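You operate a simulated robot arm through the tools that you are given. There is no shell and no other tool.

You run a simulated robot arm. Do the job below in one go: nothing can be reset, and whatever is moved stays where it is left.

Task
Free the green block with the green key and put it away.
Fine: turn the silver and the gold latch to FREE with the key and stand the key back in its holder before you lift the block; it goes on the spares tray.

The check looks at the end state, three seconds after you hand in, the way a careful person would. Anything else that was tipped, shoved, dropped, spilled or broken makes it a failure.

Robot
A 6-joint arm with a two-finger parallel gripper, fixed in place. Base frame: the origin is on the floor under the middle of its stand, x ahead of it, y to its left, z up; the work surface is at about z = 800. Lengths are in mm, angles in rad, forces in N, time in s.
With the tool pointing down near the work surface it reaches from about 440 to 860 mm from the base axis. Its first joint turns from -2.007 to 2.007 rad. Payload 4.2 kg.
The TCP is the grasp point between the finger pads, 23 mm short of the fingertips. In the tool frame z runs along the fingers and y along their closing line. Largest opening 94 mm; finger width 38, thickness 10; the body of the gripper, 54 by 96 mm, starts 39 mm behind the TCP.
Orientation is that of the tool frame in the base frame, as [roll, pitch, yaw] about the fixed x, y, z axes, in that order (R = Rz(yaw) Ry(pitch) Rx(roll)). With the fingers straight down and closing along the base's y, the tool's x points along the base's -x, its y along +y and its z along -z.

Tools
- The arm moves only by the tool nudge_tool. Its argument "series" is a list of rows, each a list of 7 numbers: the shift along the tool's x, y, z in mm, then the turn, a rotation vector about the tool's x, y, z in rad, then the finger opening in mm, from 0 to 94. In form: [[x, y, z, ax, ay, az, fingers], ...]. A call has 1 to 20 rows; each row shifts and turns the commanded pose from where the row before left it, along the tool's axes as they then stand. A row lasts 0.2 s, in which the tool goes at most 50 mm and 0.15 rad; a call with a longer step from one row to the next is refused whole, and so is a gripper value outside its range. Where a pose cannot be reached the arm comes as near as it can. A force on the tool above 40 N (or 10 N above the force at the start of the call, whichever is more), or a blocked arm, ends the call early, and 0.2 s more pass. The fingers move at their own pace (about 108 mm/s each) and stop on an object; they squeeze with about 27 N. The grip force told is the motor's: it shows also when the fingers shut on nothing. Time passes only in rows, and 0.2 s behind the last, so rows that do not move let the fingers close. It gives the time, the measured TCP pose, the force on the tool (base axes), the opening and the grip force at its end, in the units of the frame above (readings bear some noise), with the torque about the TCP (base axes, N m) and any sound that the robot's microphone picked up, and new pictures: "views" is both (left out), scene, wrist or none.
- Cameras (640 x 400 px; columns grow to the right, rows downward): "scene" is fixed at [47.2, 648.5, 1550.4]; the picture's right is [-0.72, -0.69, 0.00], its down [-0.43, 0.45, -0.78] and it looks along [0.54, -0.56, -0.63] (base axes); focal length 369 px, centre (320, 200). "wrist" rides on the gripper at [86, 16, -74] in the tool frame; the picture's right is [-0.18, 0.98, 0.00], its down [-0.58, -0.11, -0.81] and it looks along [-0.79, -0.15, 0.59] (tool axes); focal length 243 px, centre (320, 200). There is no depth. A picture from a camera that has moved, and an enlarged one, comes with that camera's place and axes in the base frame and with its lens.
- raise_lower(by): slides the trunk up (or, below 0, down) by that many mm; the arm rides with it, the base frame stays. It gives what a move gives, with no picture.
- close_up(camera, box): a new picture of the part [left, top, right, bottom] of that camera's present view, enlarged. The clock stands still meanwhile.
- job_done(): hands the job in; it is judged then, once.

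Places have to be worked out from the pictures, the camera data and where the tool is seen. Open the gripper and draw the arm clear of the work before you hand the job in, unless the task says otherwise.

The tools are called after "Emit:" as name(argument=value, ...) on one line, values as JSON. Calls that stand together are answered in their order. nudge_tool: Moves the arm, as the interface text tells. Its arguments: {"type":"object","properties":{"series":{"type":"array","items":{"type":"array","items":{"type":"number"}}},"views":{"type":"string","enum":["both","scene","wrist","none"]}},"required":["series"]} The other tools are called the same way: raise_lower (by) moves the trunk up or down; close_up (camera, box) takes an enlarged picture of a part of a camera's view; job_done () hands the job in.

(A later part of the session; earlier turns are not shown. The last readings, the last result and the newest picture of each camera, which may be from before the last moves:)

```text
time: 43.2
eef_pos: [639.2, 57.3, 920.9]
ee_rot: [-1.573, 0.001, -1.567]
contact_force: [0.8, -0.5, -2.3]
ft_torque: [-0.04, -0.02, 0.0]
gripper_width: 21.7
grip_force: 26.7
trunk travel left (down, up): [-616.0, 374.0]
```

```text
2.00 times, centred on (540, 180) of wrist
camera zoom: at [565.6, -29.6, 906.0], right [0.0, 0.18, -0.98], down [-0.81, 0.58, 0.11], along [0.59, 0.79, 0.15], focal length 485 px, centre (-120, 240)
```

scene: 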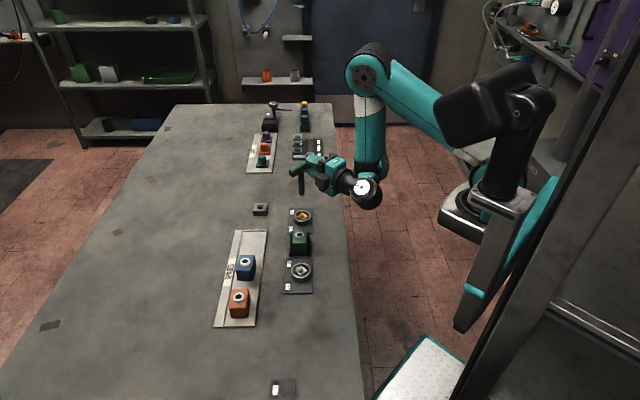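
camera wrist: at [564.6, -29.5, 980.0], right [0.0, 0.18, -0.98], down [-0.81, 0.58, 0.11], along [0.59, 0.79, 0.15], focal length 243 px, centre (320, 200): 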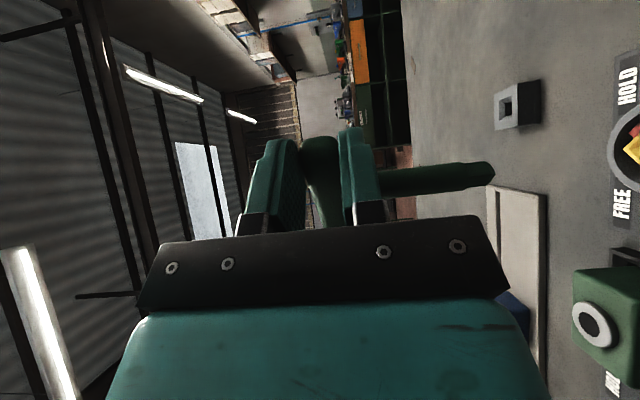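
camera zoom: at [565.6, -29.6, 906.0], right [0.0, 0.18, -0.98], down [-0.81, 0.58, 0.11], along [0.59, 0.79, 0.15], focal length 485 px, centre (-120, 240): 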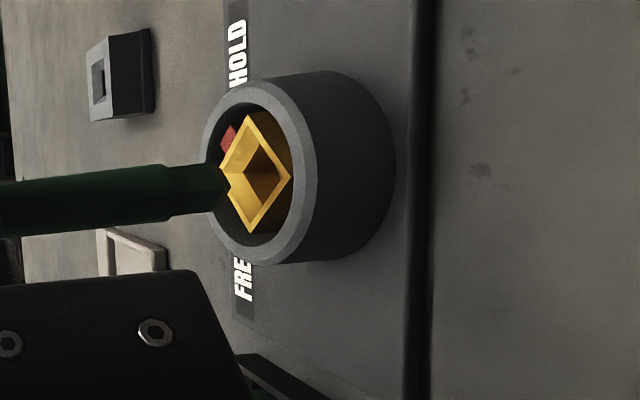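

The peg tip is about 9 mm above the socket and centred within 1–2 mm. I trim 1 mm and lower in small trunk steps, watching the force.

Emit:
nudge_tool(series=[[0.7, 0, 0.7, 0, 0, 0, 0], [0, 0, 0, 0, 0, 0, 0]], views="none")

Emit:
raise_lower(by=-10)

Emit:
close_up(camera="scene", box=[285, 170, 325, 235])

Emit:
close_up(camera="wrist", box=[440, 80, 640, 280])

```text
time: 43.8
eef_pos: [640.7, 57.0, 922.5]
ee_rot: [-1.573, 0.0, -1.567]
contact_force: [0.5, -0.2, -2.2]
ft_torque: [-0.05, 0.05, -0.04]
gripper_width: 21.4
grip_force: 27.1
trunk travel left (down, up): [-616.0, 374.0]
```

```text
time: 44.4
eef_pos: [641.4, 56.1, 911.2]
ee_rot: [-1.572, 0.0, -1.568]
contact_force: [0.5, 0.3, -2.2]
ft_torque: [-0.07, 0.04, 0.01]
gripper_width: 21.4
grip_force: 27.4
trunk travel left (down, up): [-606.0, 384.0]
```

```text
6.15 times, centred on (305, 202) of scene
camera zoom: at [47.2, 648.5, 1550.4], right [-0.72, -0.69, 0.0], down [-0.43, 0.45, -0.78], along [0.54, -0.56, -0.63], focal length 2268 px, centre (412, 185)
```

zoom: 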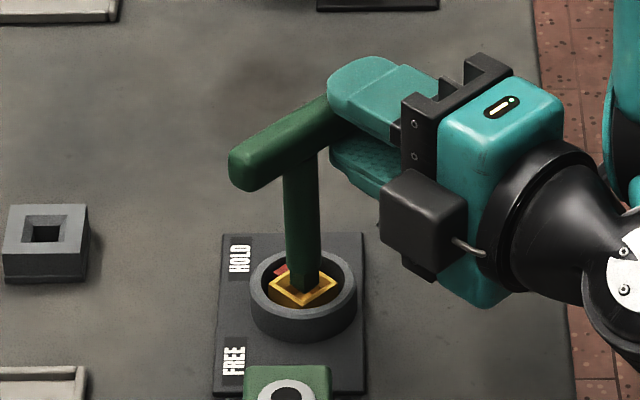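

```text
2.00 times, centred on (540, 180) of wrist
camera zoom: at [566.6, -30.2, 896.1], right [0.0, 0.18, -0.98], down [-0.81, 0.58, 0.11], along [0.59, 0.8, 0.15], focal length 485 px, centre (-120, 240)
```

zoom: 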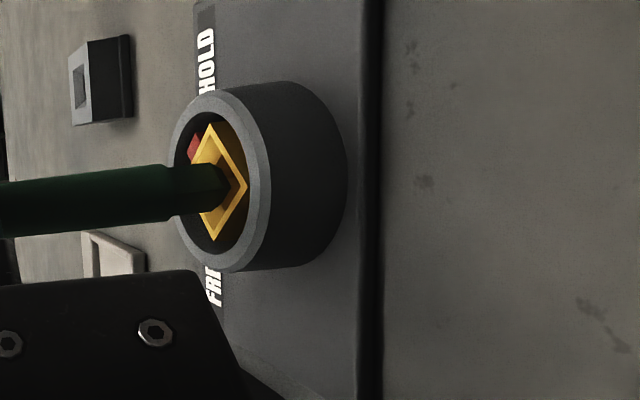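

The peg tip is entering the gold funnel with no side force. I continue lowering.

Emit:
raise_lower(by=-6)

Emit:
raise_lower(by=-4)

Emit:
close_up(camera="scene", box=[285, 170, 325, 235])

Emit:
close_up(camera="wrist", box=[440, 80, 640, 280])

```text
time: 45.0
eef_pos: [640.6, 55.3, 905.1]
ee_rot: [-1.572, 0.0, -1.568]
contact_force: [0.0, 0.7, -1.7]
ft_torque: [-0.08, 0.01, -0.01]
gripper_width: 21.4
grip_force: 27.2
trunk travel left (down, up): [-600.0, 390.0]
```

```text
time: 45.5
eef_pos: [639.3, 56.5, 900.8]
ee_rot: [-1.572, -0.001, -1.567]
contact_force: [0.4, -0.3, -0.8]
ft_torque: [-0.03, -0.06, 0.0]
gripper_width: 21.3
grip_force: 27.1
trunk travel left (down, up): [-596.0, 394.0]
```

```text
6.15 times, centred on (305, 202) of scene
camera zoom: at [47.2, 648.5, 1550.4], right [-0.72, -0.69, 0.0], down [-0.43, 0.45, -0.78], along [0.54, -0.56, -0.63], focal length 2268 px, centre (412, 185)
```

zoom: 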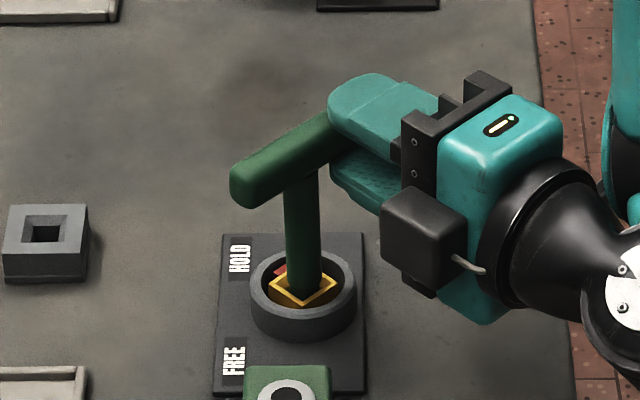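

```text
2.00 times, centred on (540, 180) of wrist
camera zoom: at [566.6, -30.2, 886.2], right [0.0, 0.18, -0.98], down [-0.81, 0.58, 0.11], along [0.59, 0.79, 0.15], focal length 485 px, centre (-120, 240)
```

zoom: 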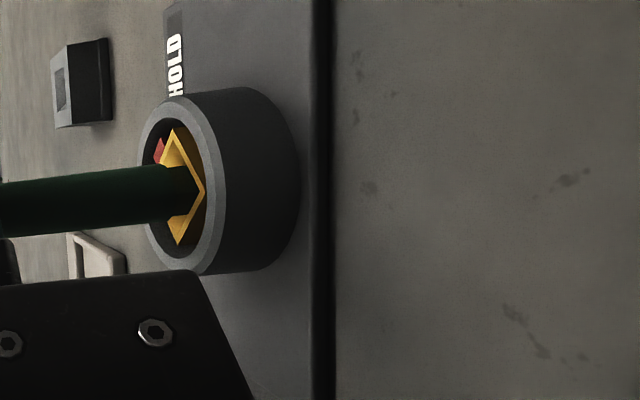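

Emit:
raise_lower(by=-3)

Emit:
raise_lower(by=-2)

Emit:
close_up(camera="scene", box=[285, 170, 325, 235])

```text
time: 46.0
eef_pos: [640.2, 55.9, 900.5]
ee_rot: [-1.567, 0.005, -1.569]
contact_force: [-0.9, -3.7, 26.9]
ft_torque: [0.54, -0.47, -0.01]
gripper_width: 21.7
grip_force: 27.0
trunk travel left (down, up): [-593.0, 397.0]
```

```text
time: 46.4
eef_pos: [641.8, 56.1, 900.7]
ee_rot: [-1.563, 0.004, -1.573]
contact_force: [-1.6, -1.4, 14.0]
ft_torque: [0.21, -0.12, 0.01]
gripper_width: 21.3
grip_force: 27.2
trunk travel left (down, up): [-592.0, 398.0]
stopped: the force on the tool passed its limit at 43 N (the readings are from after the stop); the commanded pose is now the measured one
```

```text
6.15 times, centred on (305, 202) of scene
camera zoom: at [47.2, 648.5, 1550.4], right [-0.72, -0.69, 0.0], down [-0.43, 0.45, -0.78], along [0.54, -0.56, -0.63], focal length 2268 px, centre (412, 185)
```

zoom: 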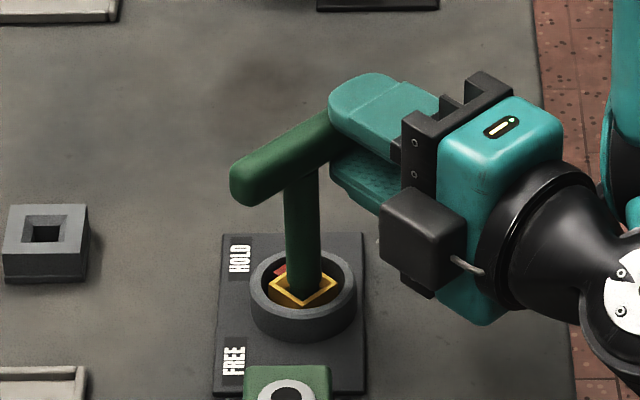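

The key is seated in the gold socket (TCP z ≈ 900.7, same as in the holder). I relieve the downward force slightly and open the fingers partway to free the bar.

Emit:
nudge_tool(series=[[0, -0.7, 0, 0, 0, 0, 0], [0, 0, 0, 0, 0, 0, 0], [0, 0, 0, 0, 0, 0, 26], [0, 0, 0, 0, 0, 0, 40], [0, 0, 0, 0, 0, 0, 40]], views="both")

Emit:
close_up(camera="scene", box=[285, 170, 325, 235])

Emit:
close_up(camera="wrist", box=[220, 80, 560, 280])

```text
time: 47.6
eef_pos: [640.5, 56.1, 899.1]
ee_rot: [-1.564, 0.005, -1.571]
contact_force: [-1.0, 0.3, 0.4]
ft_torque: [0.0, 0.01, -0.04]
gripper_width: 40.0
grip_force: 0.0
trunk travel left (down, up): [-592.0, 398.0]
camera wrist: at [567.0, -30.2, 884.3], right [0.01, 0.19, -0.98], down [-0.81, 0.58, 0.11], along [0.59, 0.79, 0.15], focal length 243 px, centre (320, 200)
```

scene: 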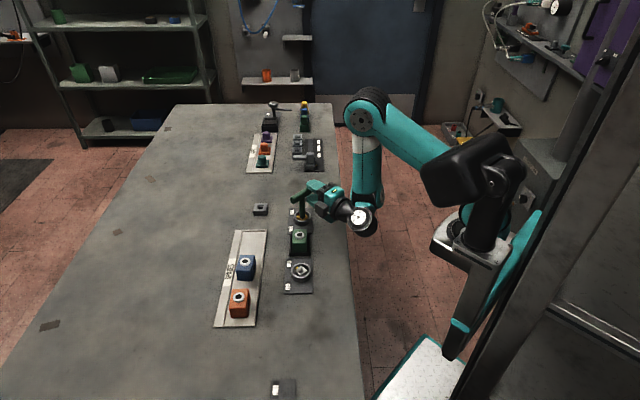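
wrist: 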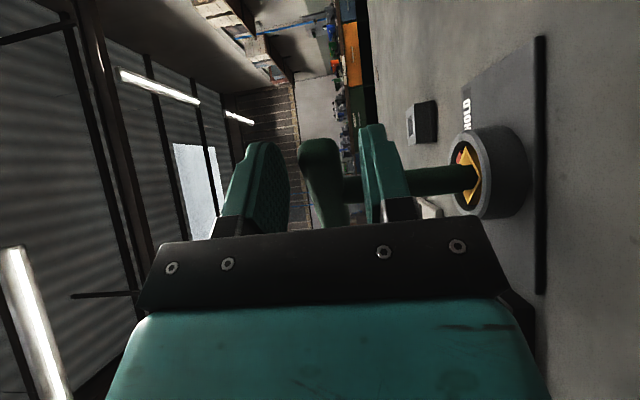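

```text
6.15 times, centred on (305, 202) of scene
camera zoom: at [47.2, 648.5, 1550.4], right [-0.72, -0.69, 0.0], down [-0.43, 0.45, -0.78], along [0.54, -0.56, -0.63], focal length 2268 px, centre (412, 185)
```

zoom: 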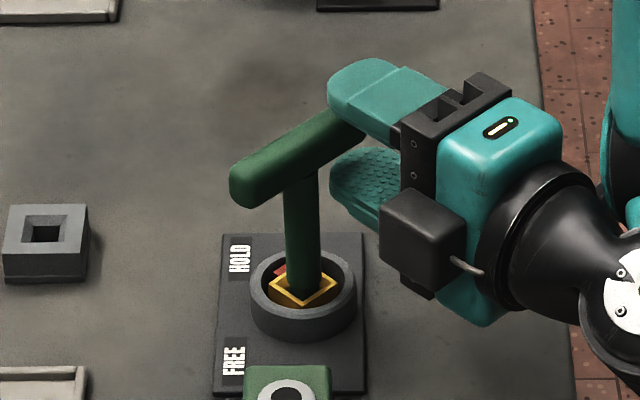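

```text
1.88 times, centred on (390, 180) of wrist
camera zoom: at [567.0, -30.2, 884.3], right [0.01, 0.19, -0.98], down [-0.81, 0.58, 0.11], along [0.59, 0.79, 0.15], focal length 457 px, centre (188, 238)
```

zoom: 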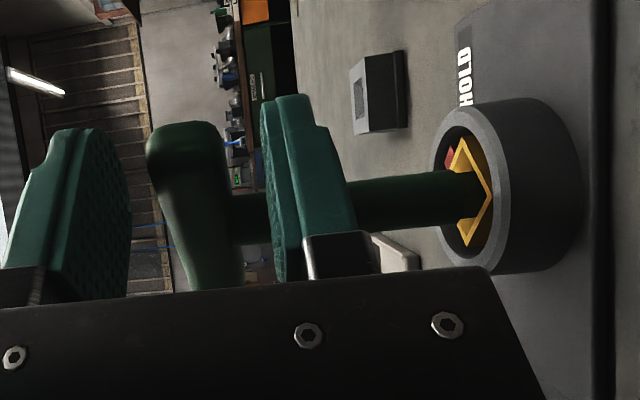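

The key stands by itself in the gold socket with the fingers clear above and below the bar. I open a bit more and slide the fingers sideways off the bar's end, then check.

Emit:
nudge_tool(series=[[0, 0, 0, 0, 0, 0, 56], [5, 0, 1, 0, 0, 0, 56], [8, 0, 1, 0, 0, 0, 56], [8, 0, 1, 0, 0, 0, 56], [8, 0, 1, 0, 0, 0, 56], [8, 0, 1, 0, 0, 0, 56], [0, 0, 0, 0, 0, 0, 56]], views="both")

Emit:
close_up(camera="scene", box=[275, 160, 345, 235])

```text
time: 49.2
eef_pos: [645.7, 19.0, 899.9]
ee_rot: [-1.565, 0.002, -1.571]
contact_force: [-0.2, 0.4, -0.3]
ft_torque: [0.0, 0.03, 0.0]
gripper_width: 56.2
grip_force: 0.1
trunk travel left (down, up): [-592.0, 398.0]
camera wrist: at [572.3, -67.2, 884.3], right [0.01, 0.19, -0.98], down [-0.81, 0.58, 0.11], along [0.59, 0.79, 0.15], focal length 243 px, centre (320, 200)
```

scene: 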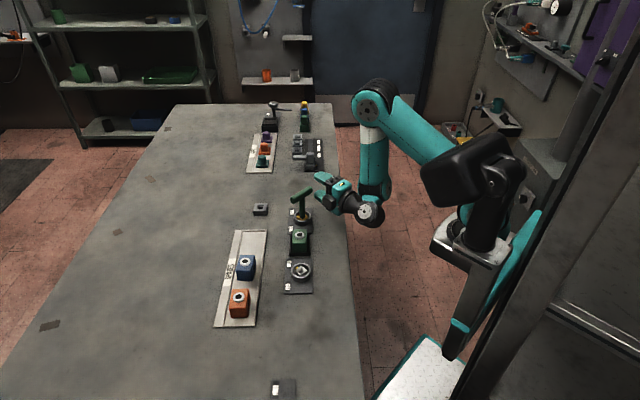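
wrist: 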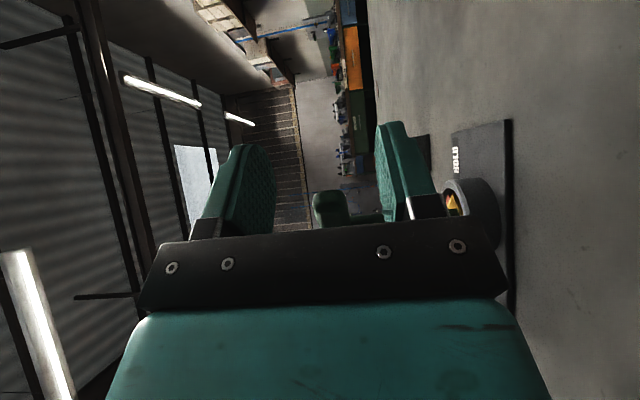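

```text
5.33 times, centred on (310, 198) of scene
camera zoom: at [47.2, 648.5, 1550.4], right [-0.72, -0.69, 0.0], down [-0.43, 0.45, -0.78], along [0.54, -0.56, -0.63], focal length 1966 px, centre (373, 213)
```

zoom: 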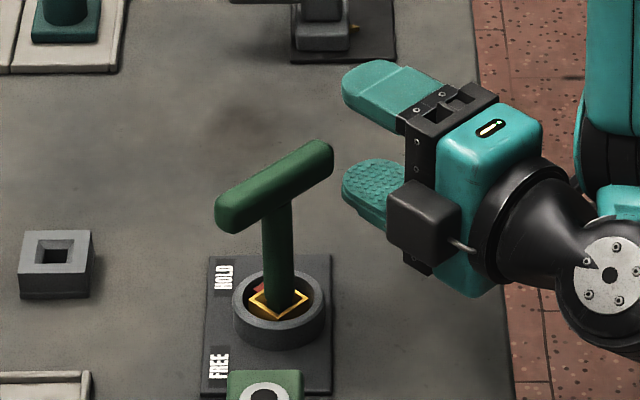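

The key stands alone in the gold socket, undisturbed. I move the gripper further sideways and raise the trunk before swinging the tool back to vertical.

Emit:
nudge_tool(series=[[10, 0, 0, 0, 0, 0, 56], [15, 0, 0, 0, 0, 0, 56], [15, 0, 0, 0, 0, 0, 56], [0, 0, 0, 0, 0, 0, 56]], views="none")

Emit:
raise_lower(by=80)

Emit:
raise_lower(by=78)

```text
time: 50.2
eef_pos: [646.6, -22.9, 899.4]
ee_rot: [-1.565, 0.003, -1.571]
contact_force: [0.3, -0.1, 0.6]
ft_torque: [-0.03, -0.02, -0.04]
gripper_width: 56.1
grip_force: 0.0
trunk travel left (down, up): [-592.0, 398.0]
```

```text
time: 51.4
eef_pos: [645.6, -22.1, 980.3]
ee_rot: [-1.565, 0.003, -1.571]
contact_force: [0.7, -0.6, 0.3]
ft_torque: [0.0, 0.02, -0.02]
gripper_width: 56.2
grip_force: 0.0
trunk travel left (down, up): [-672.0, 318.0]
```

```text
time: 52.5
eef_pos: [645.5, -21.0, 1058.0]
ee_rot: [-1.567, 0.002, -1.57]
contact_force: [-0.3, 0.3, -0.1]
ft_torque: [-0.03, 0.01, -0.02]
gripper_width: 55.9
grip_force: 0.2
trunk travel left (down, up): [-750.0, 240.0]
```

Emit:
nudge_tool(series=[[0, 0, 0, -0.1312, 0, 0, 94], [0, 0, 0, -0.1312, 0, 0, 94], [0, 0, 0, -0.1312, 0, 0, 94], [0, 0, 0, -0.1312, 0, 0, 94], [0, 0, 0, -0.1312, 0, 0, 94], [0, 0, 0, -0.1312, 0, 0, 94], [0, 0, 0, -0.1312, 0, 0, 94], [0, 0, 0, -0.1312, 0, 0, 94], [0, 0, 0, -0.1312, 0, 0, 94], [0, 0, 0, -0.1312, 0, 0, 94], [0, 0, 0, -0.1312, 0, 0, 94], [0, 0, 0, -0.1312, 0, 0, 94], [0, 0, 0, 0, 0, 0, 94]], views="both")

```text
time: 55.3
eef_pos: [269.6, -22.1, 718.2]
ee_rot: [-3.115, 0.004, -1.575]
contact_force: [0.2, 1.0, -0.2]
ft_torque: [-0.03, 0.0, 0.0]
gripper_width: 94.1
grip_force: 0.0
out of reach, approached as far as the arm can: row 2, 3, 4, 5, 6, 7, 8, 9, 10, 11, 12
trunk travel left (down, up): [-750.0, 240.0]
camera wrist: at [251.0, -109.7, 794.9], right [-0.98, 0.19, -0.02], down [0.09, 0.58, 0.81], along [0.17, 0.8, -0.58], focal length 243 px, centre (320, 200)
```

scene: 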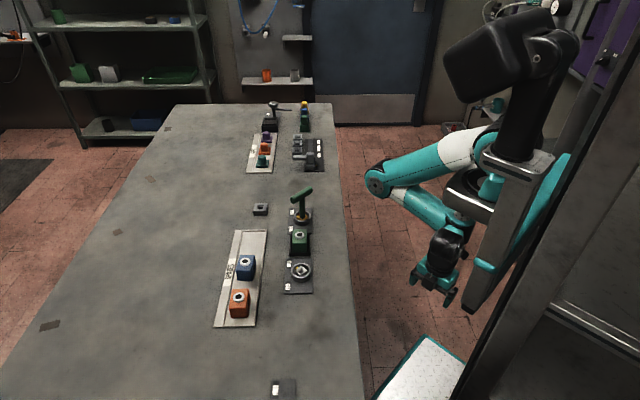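
wrist: 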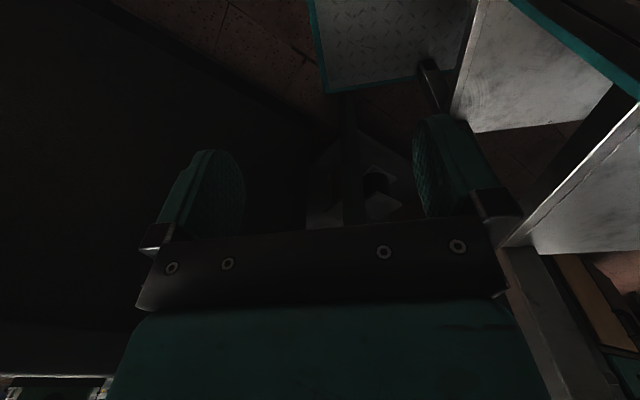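

The tilt was not reachable there, and the arm folded back to (270,-22,718), in front of the bench but clear of it; the key still stands in the gold socket. I raise the trunk straight up to get the arm above bench level safely.

Emit:
raise_lower(by=120)

Emit:
raise_lower(by=120)

Emit:
nudge_tool(series=[[0, 0, 0, 0, 0, 0, 94]], views="both")

```text
time: 56.8
eef_pos: [270.5, -22.2, 840.8]
ee_rot: [-3.117, 0.006, -1.574]
contact_force: [-0.6, 0.3, 0.1]
ft_torque: [0.01, 0.03, -0.02]
gripper_width: 93.7
grip_force: 0.0
trunk travel left (down, up): [-870.0, 120.0]
```

```text
time: 58.3
eef_pos: [270.2, -22.2, 960.6]
ee_rot: [-3.117, 0.006, -1.575]
contact_force: [0.1, -0.6, -0.1]
ft_torque: [-0.01, 0.0, -0.05]
gripper_width: 94.0
grip_force: 0.2
trunk travel left (down, up): [-990.0, 0.0]
```

```text
time: 58.7
eef_pos: [268.8, -22.4, 959.5]
ee_rot: [-3.117, 0.006, -1.574]
contact_force: [0.0, -0.5, -0.1]
ft_torque: [-0.01, 0.0, 0.01]
gripper_width: 94.1
grip_force: 0.0
trunk travel left (down, up): [-990.0, 0.0]
camera wrist: at [251.5, -109.7, 1034.6], right [-0.98, 0.19, -0.02], down [0.09, 0.58, 0.81], along [0.17, 0.8, -0.58], focal length 243 px, centre (320, 200)
```

scene: 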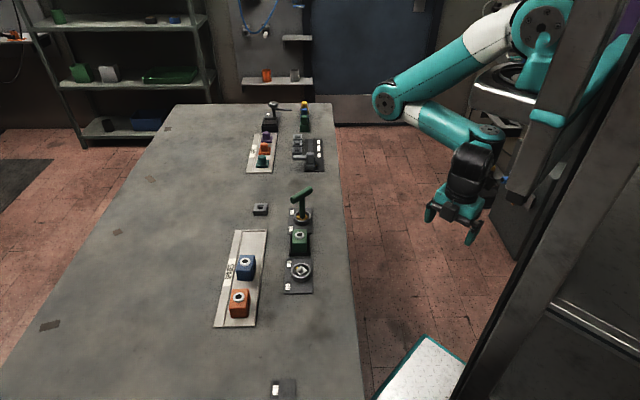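
wrist: 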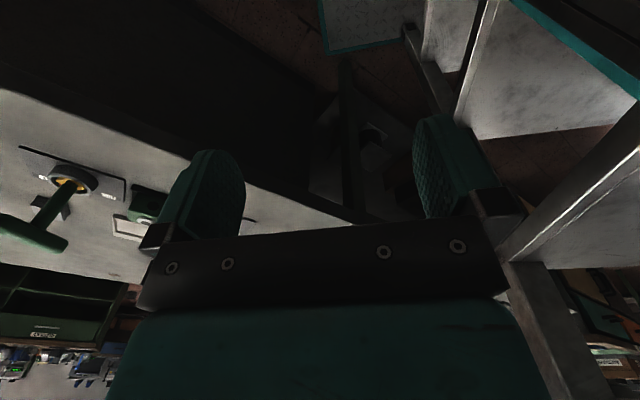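

Emit:
nudge_tool(series=[[0, -10, -5, -0.012, 0, 0, 94], [0, -25, -10, -0.0126, 0, 0, 94], [0, -30, -10, 0, 0, 0, 94], [0, -30, -10, 0, 0, 0, 94], [0, -30, -10, 0, 0, 0, 94], [0, 0, 0, 0, 0, 0, 94]], views="scene")

```text
time: 60.1
eef_pos: [261.6, -23.3, 959.0]
ee_rot: [-3.136, 0.006, -1.577]
contact_force: [-0.4, 0.0, 0.4]
ft_torque: [0.02, -0.01, 0.0]
gripper_width: 94.2
grip_force: 0.1
out of reach, approached as far as the arm can: row 1, 2, 3, 4, 5
trunk travel left (down, up): [-990.0, 0.0]
```

scene: 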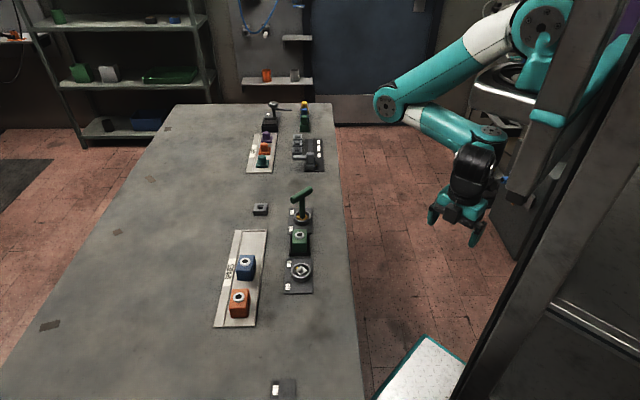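

The arm is stuck at a joint limit in this wrist orientation. I try turning the tool about its axis back toward the usual orientation.

Emit:
nudge_tool(series=[[0, 0, 0, 0, 0, 0.12, 94], [0, 0, 0, 0, 0, 0.14, 94], [0, 0, 0, 0, 0, 0.14, 94], [0, 0, 0, 0, 0, 0.14, 94], [0, 0, 0, 0, 0, 0, 94]], views="scene")

```text
time: 61.3
eef_pos: [260.8, -22.6, 958.5]
ee_rot: [3.14, 0.006, -2.118]
contact_force: [-0.2, -0.1, 0.3]
ft_torque: [0.02, 0.0, 0.03]
gripper_width: 94.2
grip_force: 0.0
trunk travel left (down, up): [-990.0, 0.0]
```

scene: 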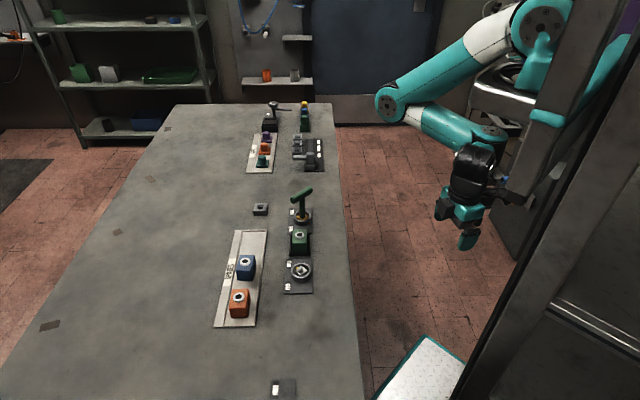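

Emit:
nudge_tool(series=[[0, 0, 0, 0, 0, 0.14, 94], [0, 0, 0, 0, 0, 0.146, 94], [0, 0, 0, 0, 0, 0.146, 94], [0, 0, 0, 0, 0, 0.146, 94], [0, 0, 0, 0, 0, 0.146, 94], [0, 0, 0, 0, 0, 0.146, 94], [0, 0, 0, 0, 0, 0.146, 94], [0, 0, 0, 0, 0, 0, 94]], views="none")

Emit:
nudge_tool(series=[[-5, 0, -3, 0, 0, 0, 94], [-15, 0, -8, 0, 0, 0, 94], [0, 0, 0, 0, 0, 0, 94]], views="scene")

```text
time: 63.1
eef_pos: [260.5, -23.7, 958.5]
ee_rot: [3.136, -0.001, -3.133]
contact_force: [-0.6, -0.1, -0.5]
ft_torque: [0.02, 0.03, 0.03]
gripper_width: 93.8
grip_force: 0.1
trunk travel left (down, up): [-990.0, 0.0]
```

```text
time: 63.9
eef_pos: [275.6, -30.9, 958.6]
ee_rot: [3.136, 0.001, -3.13]
contact_force: [0.3, 0.1, -0.4]
ft_torque: [0.01, 0.01, 0.01]
gripper_width: 94.0
grip_force: 0.1
out of reach, approached as far as the arm can: row 1, 2
trunk travel left (down, up): [-990.0, 0.0]
```

scene: 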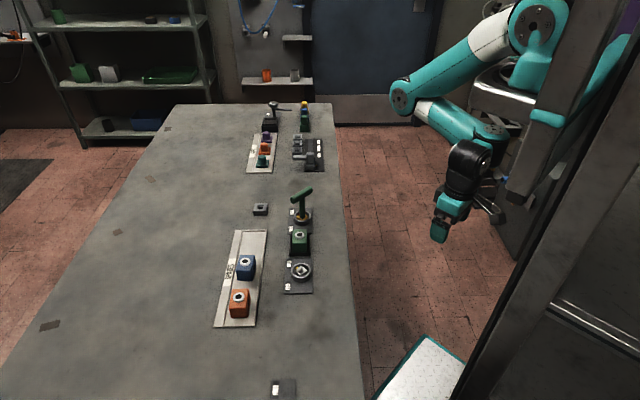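

Emit:
nudge_tool(series=[[-8, 0, 0, 0, 0, 0, 94], [-8, 0, 0, 0, 0, 0, 94], [0, 0, 0, 0, 0, 0, 94]], views="none")

Emit:
nudge_tool(series=[[-8, 0, 8, 0, 0, 0, 94], [-8, 0, 8, 0, 0, 0, 94], [0, 0, 0, 0, 0, 0, 94]], views="none")

```text
time: 64.7
eef_pos: [285.7, -39.7, 959.0]
ee_rot: [3.136, 0.001, -3.132]
contact_force: [0.5, 0.3, 0.1]
ft_torque: [-0.01, 0.02, 0.0]
gripper_width: 94.0
grip_force: 0.0
out of reach, approached as far as the arm can: row 1, 2
trunk travel left (down, up): [-990.0, 0.0]
```

```text
time: 65.5
eef_pos: [291.6, -50.3, 947.1]
ee_rot: [3.138, 0.002, -3.131]
contact_force: [-0.2, -0.8, -0.7]
ft_torque: [0.0, 0.02, 0.01]
gripper_width: 94.0
grip_force: 0.1
out of reach, approached as far as the arm can: row 1, 2
trunk travel left (down, up): [-990.0, 0.0]
```

Emit:
nudge_tool(series=[[0, 0, 0, 0, 0, -0.14, 94], [0, 0, 0, 0, 0, -0.14, 94], [0, 0, 0, 0, 0, -0.14, 94], [0, 0, 0, 0, 0, -0.14, 94], [0, 0, 0, 0, 0, 0, 94]], views="none")

Emit:
nudge_tool(series=[[-8.5, -5.3, 0, 0, 0, 0, 94], [-8.5, -5.3, 0, 0, 0, 0, 94], [0, 0, 0, 0, 0, 0, 94]], views="both")

```text
time: 66.7
eef_pos: [289.7, -50.0, 946.1]
ee_rot: [3.138, 0.003, -2.569]
contact_force: [-0.2, 0.3, -1.0]
ft_torque: [0.0, 0.02, 0.05]
gripper_width: 93.8
grip_force: 0.1
trunk travel left (down, up): [-990.0, 0.0]
```

```text
time: 67.5
eef_pos: [298.2, -58.0, 952.6]
ee_rot: [3.138, 0.006, -2.571]
contact_force: [-0.4, -0.6, 0.1]
ft_torque: [0.0, 0.02, 0.02]
gripper_width: 94.2
grip_force: 0.1
out of reach, approached as far as the arm can: row 1, 2
trunk travel left (down, up): [-990.0, 0.0]
camera wrist: at [216.5, -90.8, 1027.9], right [-0.38, 0.93, 0.0], down [0.55, 0.22, 0.81], along [0.75, 0.31, -0.59], focal length 243 px, centre (320, 200)
```

scene: 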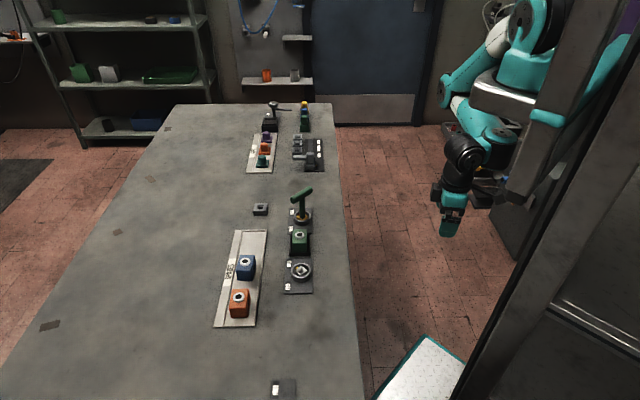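
wrist: 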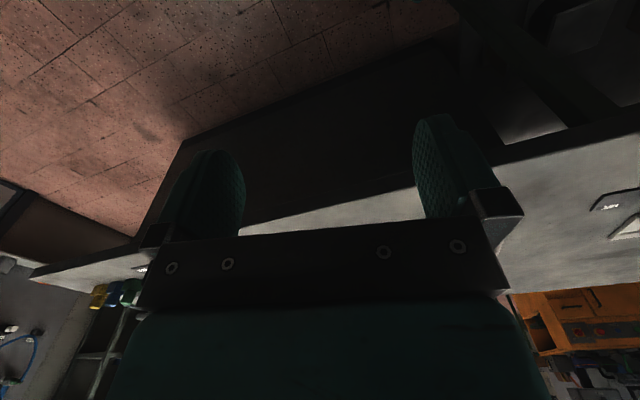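

The arm is in a tight folded posture. I command a longer straight path up and outward, clear of everything, to a comfortably reachable pose.

Emit:
nudge_tool(series=[[-18.4, -11.8, -20.6, 0, 0, 0, 94], [-18.4, -11.8, -20.6, 0, 0, 0, 94], [-18.4, -11.8, -20.6, 0, 0, 0, 94], [-18.4, -11.8, -20.6, 0, 0, 0, 94], [-18.4, -11.8, -20.6, 0, 0, 0, 94], [-18.4, -11.8, -20.6, 0, 0, 0, 94], [-18.4, -11.8, -20.6, 0, 0, 0, 94], [-18.4, -11.8, -20.6, 0, 0, 0, 94], [-18.4, -11.8, -20.6, 0, 0, 0, 94], [-18.4, -11.8, -20.6, 0, 0, 0, 94], [-18.4, -11.8, -20.6, 0, 0, 0, 94], [-18.4, -11.8, -20.6, 0, 0, 0, 94], [0, 0, 0, 0, 0, 0, 94], [0, 0, 0, 0, 0, 0, 94]], views="both")

```text
time: 70.5
eef_pos: [320.6, -77.3, 959.2]
ee_rot: [-3.105, 0.061, -2.569]
contact_force: [0.8, 0.1, -0.4]
ft_torque: [0.01, 0.03, -0.01]
gripper_width: 94.1
grip_force: 0.0
out of reach, approached as far as the arm can: row 1, 2, 3, 4, 5, 6, 7, 8, 9, 10, 11, 12
trunk travel left (down, up): [-990.0, 0.0]
camera wrist: at [234.3, -111.0, 1030.5], right [-0.38, 0.93, -0.02], down [0.49, 0.22, 0.84], along [0.79, 0.31, -0.54], focal length 243 px, centre (320, 200)
```

scene: 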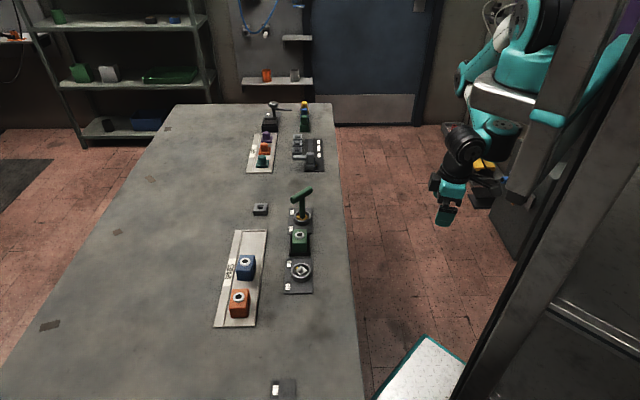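
wrist: 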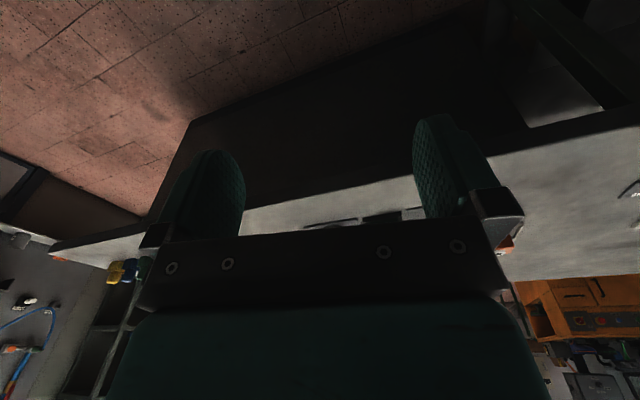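

Emit:
close_up(camera="scene", box=[400, 0, 580, 240])

```text
1.67 times, centred on (490, 120) of scene
camera zoom: at [47.2, 648.5, 1550.4], right [-0.72, -0.69, 0.0], down [-0.43, 0.45, -0.78], along [0.54, -0.56, -0.63], focal length 614 px, centre (37, 333)
```

zoom: 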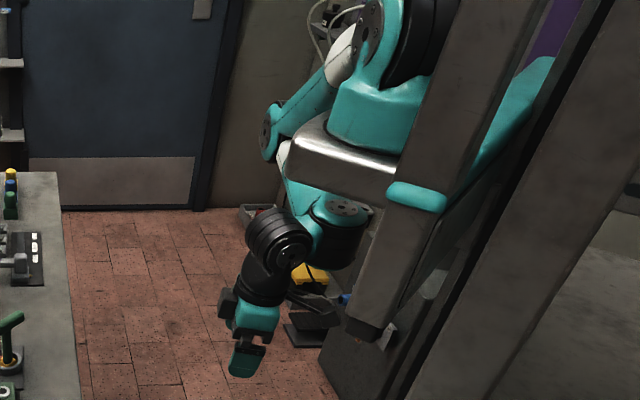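

Emit:
nudge_tool(series=[[0, 0, 0, 0, 0, -0.13, 94], [0, 0, 0, 0, 0, -0.14, 94], [0, 0, 0, 0, 0, -0.14, 94], [0, 0, 0, 0, 0, -0.14, 94], [0, 0, 0, 0, 0, -0.1, 94], [0, 0, 0, 0, 0, 0, 94]], views="none")

Emit:
nudge_tool(series=[[0, 0, 0, 0.12, 0, 0, 94], [0, 0, 0, 0.13, 0, 0, 94], [0, 0, 0, 0.13, 0, 0, 94], [0, 0, 0, 0, 0, 0, 94]], views="scene")

```text
time: 71.9
eef_pos: [284.3, -37.8, 958.7]
ee_rot: [-3.135, 0.006, -1.92]
contact_force: [0.0, -0.1, -0.7]
ft_torque: [-0.02, 0.03, 0.01]
gripper_width: 94.0
grip_force: 0.0
out of reach, approached as far as the arm can: row 1, 2, 3, 4, 5
trunk travel left (down, up): [-990.0, 0.0]
```

```text
time: 72.9
eef_pos: [285.7, -38.4, 958.7]
ee_rot: [-2.762, 0.004, -1.922]
contact_force: [-0.1, -0.5, 0.4]
ft_torque: [0.0, -0.01, 0.02]
gripper_width: 94.1
grip_force: 0.1
trunk travel left (down, up): [-990.0, 0.0]
```

scene: 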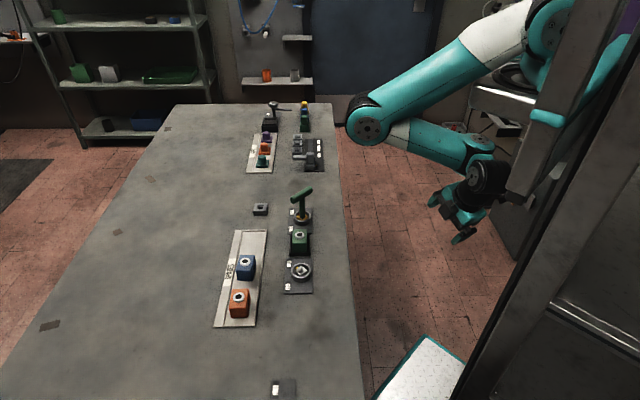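

Tilting outward works here. I now try moving outward and up with the tool tilted.

Emit:
nudge_tool(series=[[-6.9, -23, -7, 0, 0, 0, 94], [-6.9, -23, -7, 0, 0, 0, 94], [0, 0, 0, 0, 0, 0, 94]], views="none")

Emit:
nudge_tool(series=[[0, 0, 0, 0.13, 0, 0, 94], [0, 0, 0, 0.13, 0, 0, 94], [0, 0, 0, 0.13, 0, 0, 94], [0, 0, 0, 0, 0, 0, 94]], views="none")

```text
time: 73.7
eef_pos: [324.8, -35.7, 978.0]
ee_rot: [-2.762, 0.005, -1.922]
contact_force: [-0.6, -0.1, -0.3]
ft_torque: [-0.02, 0.01, 0.0]
gripper_width: 94.0
grip_force: 0.1
out of reach, approached as far as the arm can: row 2
trunk travel left (down, up): [-990.0, 0.0]
```

```text
time: 74.7
eef_pos: [393.5, -76.3, 947.7]
ee_rot: [-2.381, 0.005, -1.919]
contact_force: [-0.3, -0.1, 0.0]
ft_torque: [0.04, -0.01, 0.03]
gripper_width: 94.0
grip_force: 0.1
out of reach, approached as far as the arm can: row 2, 3
trunk travel left (down, up): [-990.0, 0.0]
```

Emit:
nudge_tool(series=[[-12.4, -22.5, 0.7, 0, 0, 0, 94], [-12.4, -22.5, 0.7, 0, 0, 0, 94], [0, 0, 0, 0, 0, 0, 94]], views="none")

Emit:
nudge_tool(series=[[0, 0, 0, 0.13, 0, 0, 94], [0, 0, 0, 0.13, 0, 0, 94], [0, 0, 0, 0.13, 0, 0, 94], [0, 0, 0, 0, 0, 0, 94]], views="scene")

```text
time: 75.5
eef_pos: [432.4, -64.2, 980.2]
ee_rot: [-2.374, 0.005, -1.923]
contact_force: [-0.7, 0.9, 0.0]
ft_torque: [0.01, -0.01, 0.03]
gripper_width: 93.9
grip_force: 0.1
trunk travel left (down, up): [-990.0, 0.0]
```

```text
time: 76.5
eef_pos: [519.4, -119.9, 942.3]
ee_rot: [-1.985, 0.005, -1.92]
contact_force: [0.1, -0.5, 0.1]
ft_torque: [-0.02, 0.02, 0.0]
gripper_width: 94.2
grip_force: 0.0
out of reach, approached as far as the arm can: row 1, 2, 3
trunk travel left (down, up): [-990.0, 0.0]
```

scene: 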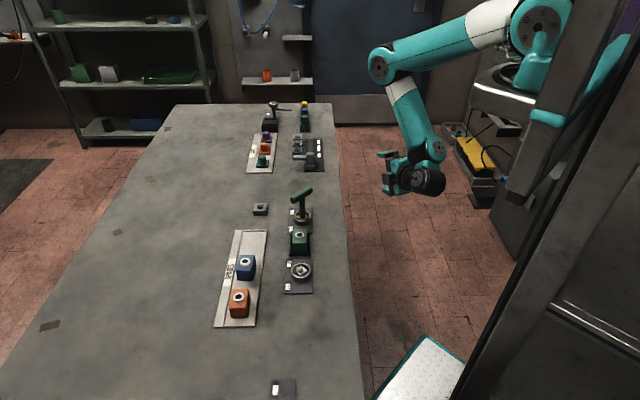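

The arm is unfolding. I keep raising and completing the tilt toward the horizontal-tool posture that worked before.

Emit:
nudge_tool(series=[[-12.8, -29.9, -6.6, 0, 0, 0, 94], [-12.8, -29.9, -6.6, 0, 0, 0, 94], [0, 0, 0, 0, 0, 0, 94]], views="none")

Emit:
nudge_tool(series=[[-12.8, -29.9, -6.6, 0, 0, 0, 94], [-12.8, -29.9, -6.6, 0, 0, 0, 94], [0, 0, 0, 0, 0, 0, 94]], views="scene")

```text
time: 77.3
eef_pos: [549.2, -106.5, 999.6]
ee_rot: [-1.986, 0.005, -1.922]
contact_force: [-0.6, -0.5, 1.1]
ft_torque: [0.0, 0.0, 0.0]
gripper_width: 93.7
grip_force: 0.1
out of reach, approached as far as the arm can: row 1, 2
trunk travel left (down, up): [-990.0, 0.0]
```

```text
time: 78.1
eef_pos: [573.7, -89.1, 1063.7]
ee_rot: [-1.985, 0.006, -1.917]
contact_force: [0.0, 0.3, -0.1]
ft_torque: [-0.01, 0.0, -0.02]
gripper_width: 94.2
grip_force: 0.1
trunk travel left (down, up): [-990.0, 0.0]
```

scene: 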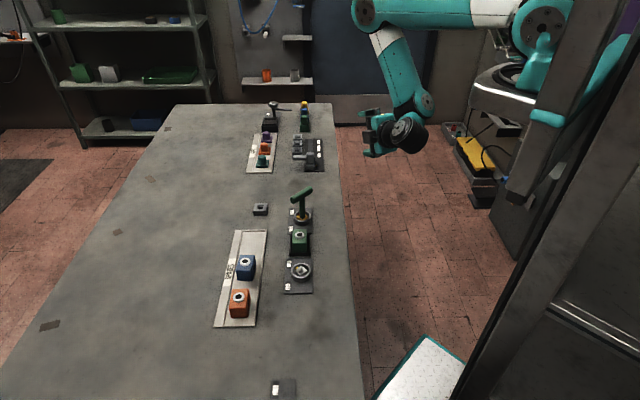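

Emit:
nudge_tool(series=[[-16.9, -19.1, 11.6, 0, 0, 0, 94], [-16.9, -19.1, 11.6, 0, 0, 0, 94], [-16.9, -19.1, 11.6, 0, 0, 0, 94], [-16.9, -19.1, 11.6, 0, 0, 0, 94], [-16.9, -19.1, 11.6, 0, 0, 0, 94], [-16.9, -19.1, 11.6, 0, 0, 0, 94], [-16.9, -19.1, 11.6, 0, 0, 0, 94], [-16.9, -19.1, 11.6, 0, 0, 0, 94], [-16.9, -19.1, 11.6, 0, 0, 0, 94], [-16.9, -19.1, 11.6, 0, 0, 0, 94], [0, 0, 0, 0, 0, 0, 94]], views="scene")

```text
time: 80.5
eef_pos: [648.3, -67.4, 1138.7]
ee_rot: [-1.979, 0.008, -1.918]
contact_force: [-0.3, -0.4, -0.8]
ft_torque: [-0.01, -0.04, 0.04]
gripper_width: 94.0
grip_force: 0.1
out of reach, approached as far as the arm can: row 4, 5, 6, 7, 8, 9, 10
trunk travel left (down, up): [-990.0, 0.0]
```

scene: 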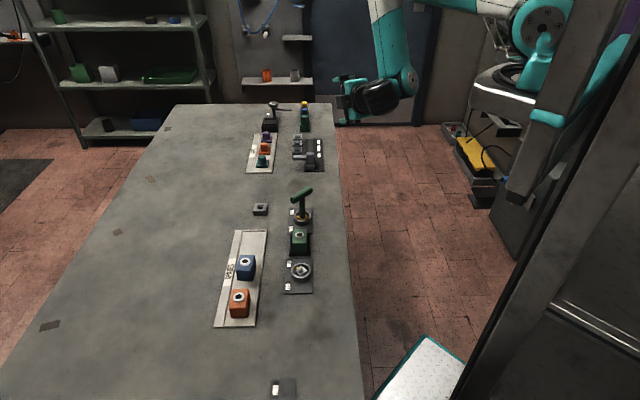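

Emit:
nudge_tool(series=[[0, 0, 0, 0.1, 0, 0, 94], [0, 0, 0, 0.1, 0, 0, 94], [0, 0, 0, 0.1, 0, 0, 94], [0, 0, 0, 0.1, 0, 0, 94], [0, 0, 0, 0, 0, 0, 94]], views="scene")

```text
time: 81.7
eef_pos: [696.0, -105.9, 1145.2]
ee_rot: [-1.586, 0.006, -1.916]
contact_force: [-0.4, 0.8, -0.2]
ft_torque: [0.0, 0.03, 0.0]
gripper_width: 94.2
grip_force: 0.1
out of reach, approached as far as the arm can: row 2, 3, 4
trunk travel left (down, up): [-990.0, 0.0]
```

scene: 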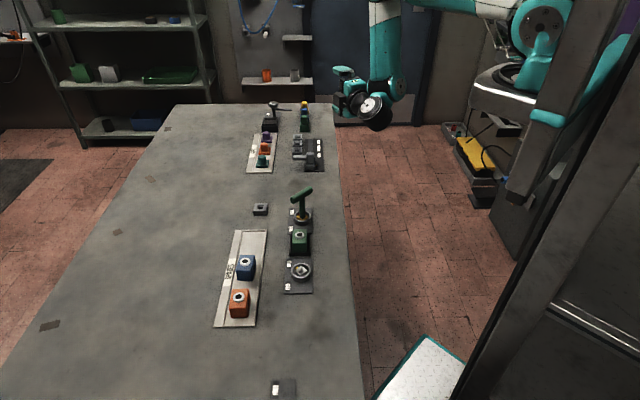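

Emit:
nudge_tool(series=[[-23.8, -7.8, 10.6, 0, 0, 0, 94], [-23.8, -7.8, 10.6, 0, 0, 0, 94], [-23.8, -7.8, 10.6, 0, 0, 0, 94], [-23.8, -7.8, 10.6, 0, 0, 0, 94], [-23.8, -7.8, 10.6, 0, 0, 0, 94], [-23.8, -7.8, 10.6, 0, 0, 0, 94], [0, 0, 0, 0, 0, 0, 94]], views="scene")

```text
time: 83.3
eef_pos: [759.9, -50.2, 1178.7]
ee_rot: [-1.581, 0.004, -1.916]
contact_force: [-0.4, 0.1, 0.1]
ft_torque: [0.02, 0.02, 0.01]
gripper_width: 94.2
grip_force: 0.1
out of reach, approached as far as the arm can: row 3, 4, 5, 6
trunk travel left (down, up): [-990.0, 0.0]
```

scene: 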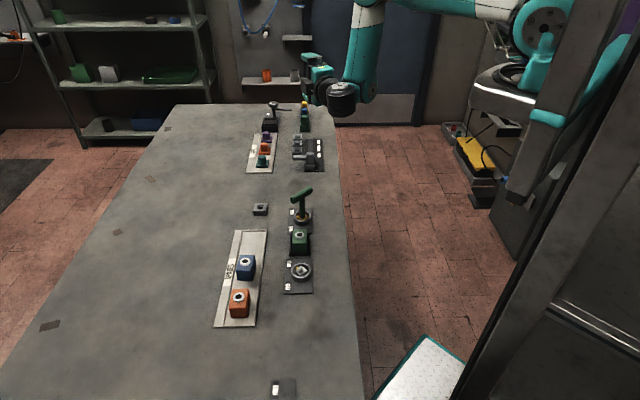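

Emit:
nudge_tool(series=[[0, 0, 0, 0, 0.1, 0, 94], [0, 0, 0, 0, 0.13, 0, 94], [0, 0, 0, 0, 0.13, 0, 94], [0, 0, 0, 0, 0.13, 0, 94], [0, 0, 0, 0, 0, 0, 94]], views="none")

Emit:
nudge_tool(series=[[0, 0, 0, -0.1, 0, 0, 94], [0, 0, 0, -0.13, 0, 0, 94], [0, 0, 0, 0, 0, 0, 94]], views="scene")

```text
time: 84.5
eef_pos: [759.5, -51.3, 1179.8]
ee_rot: [-1.58, 0.002, -1.915]
contact_force: [0.2, -0.1, -1.0]
ft_torque: [0.01, 0.02, -0.01]
gripper_width: 94.1
grip_force: 0.0
out of reach, approached as far as the arm can: row 1, 2, 3, 4
trunk travel left (down, up): [-990.0, 0.0]
```

```text
time: 85.3
eef_pos: [723.2, -75.5, 1174.7]
ee_rot: [-1.741, -0.047, -1.899]
contact_force: [0.1, -0.2, 0.3]
ft_torque: [-0.04, -0.01, -0.01]
gripper_width: 93.9
grip_force: 0.0
out of reach, approached as far as the arm can: row 1, 2
trunk travel left (down, up): [-990.0, 0.0]
```

scene: 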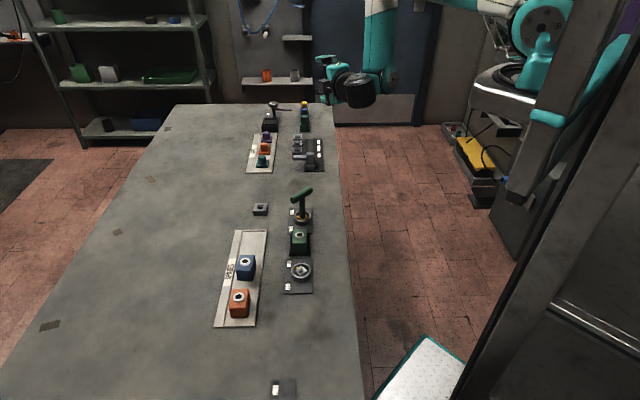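

Emit:
nudge_tool(series=[[0, 0, 0, 0.1, 0, 0, 94], [0, 0, 0, 0.07, -0.05, 0, 94], [0, 0, 0, 0, -0.12, 0, 94], [0, 0, 0, 0, -0.12, 0, 94], [0, 0, 0, 0, -0.12, 0, 94], [0, 0, 0, 0, 0, 0, 94]], views="none")

Emit:
nudge_tool(series=[[-10, -3, 15, 0, 0, 0, 94], [-10, -3, 20, 0, 0, 0, 94], [0, 0, 0, 0, 0, 0, 94]], views="both")

```text
time: 86.7
eef_pos: [723.6, -75.5, 1174.8]
ee_rot: [-1.585, -0.005, -1.501]
contact_force: [-0.5, -0.1, -0.2]
ft_torque: [0.02, 0.02, -0.02]
gripper_width: 93.9
grip_force: 0.1
trunk travel left (down, up): [-990.0, 0.0]
```

```text
time: 87.5
eef_pos: [757.3, -54.3, 1181.0]
ee_rot: [-1.586, -0.006, -1.501]
contact_force: [-0.4, 0.6, -0.2]
ft_torque: [0.01, 0.0, 0.02]
gripper_width: 94.0
grip_force: 0.0
trunk travel left (down, up): [-990.0, 0.0]
camera wrist: at [688.8, -145.1, 1167.3], right [-0.03, 0.18, -0.98], down [-0.84, 0.52, 0.12], along [0.54, 0.83, 0.13], focal length 243 px, centre (320, 200)
```

scene: 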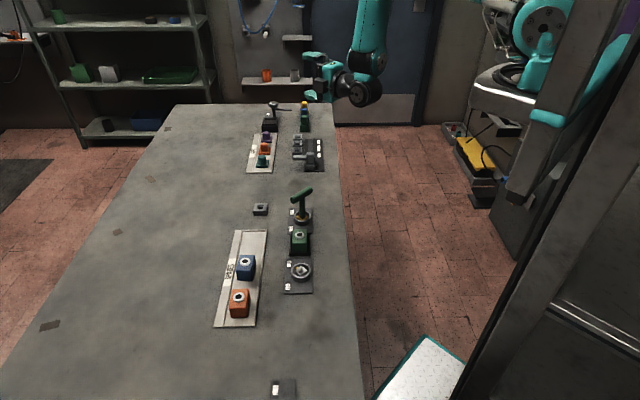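
wrist: 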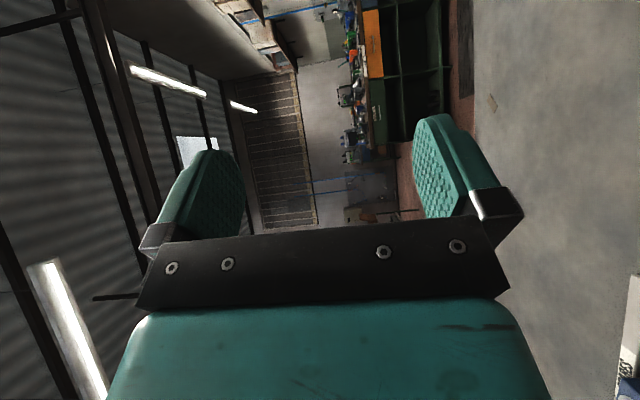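

Turning the azimuth the other way freed the joint. Now I roll the tool 45° about its own axis to bring the last joint toward mid-range before tilting down.

Emit:
nudge_tool(series=[[0, 0, 0, 0, 0, 0.131, 94], [0, 0, 0, 0, 0, 0.131, 94], [0, 0, 0, 0, 0, 0.131, 94], [0, 0, 0, 0, 0, 0.131, 94], [0, 0, 0, 0, 0, 0.131, 94], [0, 0, 0, 0, 0, 0.131, 94], [0, 0, 0, 0, 0, 0, 94]], views="none")

Emit:
nudge_tool(series=[[0, 0, 0, -0.0926, 0.0926, 0, 94], [0, 0, 0, -0.0926, 0.0926, 0, 94], [0, 0, 0, -0.0926, 0.0926, 0, 94], [0, 0, 0, 0, 0, 0, 94]], views="scene")

```text
time: 89.1
eef_pos: [755.5, -53.2, 1180.2]
ee_rot: [-1.595, 0.782, -1.515]
contact_force: [-0.4, 0.2, -0.6]
ft_torque: [0.03, -0.01, 0.0]
gripper_width: 94.2
grip_force: 0.1
trunk travel left (down, up): [-990.0, 0.0]
```

```text
time: 90.1
eef_pos: [754.7, -54.6, 1174.8]
ee_rot: [-2.121, 0.701, -1.879]
contact_force: [-0.6, 0.6, -0.7]
ft_torque: [-0.04, 0.01, 0.0]
gripper_width: 93.9
grip_force: 0.0
out of reach, approached as far as the arm can: row 2
trunk travel left (down, up): [-990.0, 0.0]
```

scene: 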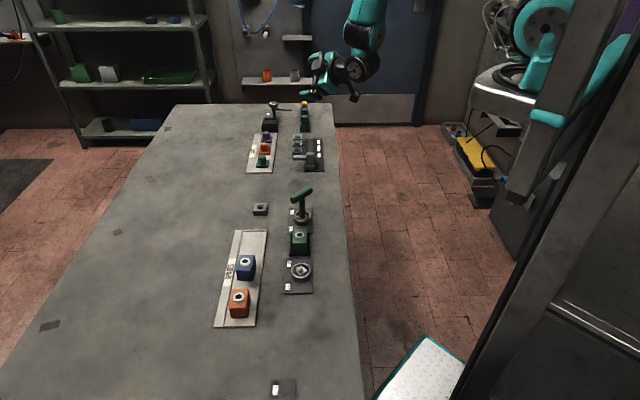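

Emit:
nudge_tool(series=[[0, 0, 0, -0.0926, 0.0926, 0, 94], [0, 0, 0, -0.0926, 0.0926, 0, 94], [0, 0, 0, -0.0926, 0.0926, 0, 94], [0, 0, 0, 0, 0, 0, 94]], views="none")

Emit:
nudge_tool(series=[[0, 0, 0, -0.0926, 0.0926, 0, 94], [0, 0, 0, -0.0926, 0.0926, 0, 94], [0, 0, 0, -0.0926, 0.0926, 0, 94], [0, 0, 0, 0, 0, 0, 94]], views="scene")

```text
time: 91.1
eef_pos: [755.4, -53.5, 1176.6]
ee_rot: [-2.539, 0.509, -2.123]
contact_force: [-0.6, 0.6, -0.2]
ft_torque: [-0.02, 0.0, 0.04]
gripper_width: 94.2
grip_force: 0.1
trunk travel left (down, up): [-990.0, 0.0]
```

```text
time: 92.1
eef_pos: [754.7, -54.5, 1175.2]
ee_rot: [-2.868, 0.259, -2.249]
contact_force: [0.2, -0.3, -0.6]
ft_torque: [0.0, 0.0, 0.01]
gripper_width: 94.1
grip_force: 0.0
trunk travel left (down, up): [-990.0, 0.0]
```

scene: 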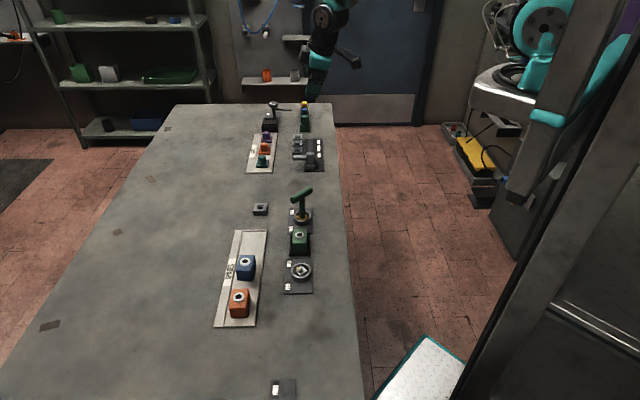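

The tool is nearly vertical again. I finish the tilt and read the orientation.

Emit:
nudge_tool(series=[[0, 0, 0, -0.0926, 0.0926, 0, 94], [0, 0, 0, -0.0926, 0.0926, 0, 94], [0, 0, 0, -0.0926, 0.0926, 0, 94], [0, 0, 0, 0, 0, 0, 94]], views="scene")

```text
time: 93.1
eef_pos: [754.5, -52.4, 1175.7]
ee_rot: [3.131, -0.017, -2.285]
contact_force: [0.4, 0.5, -0.7]
ft_torque: [-0.01, 0.01, 0.01]
gripper_width: 93.8
grip_force: 0.0
trunk travel left (down, up): [-990.0, 0.0]
```

scene: 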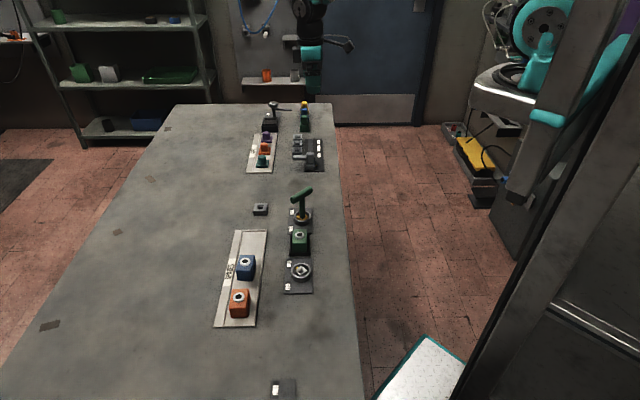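

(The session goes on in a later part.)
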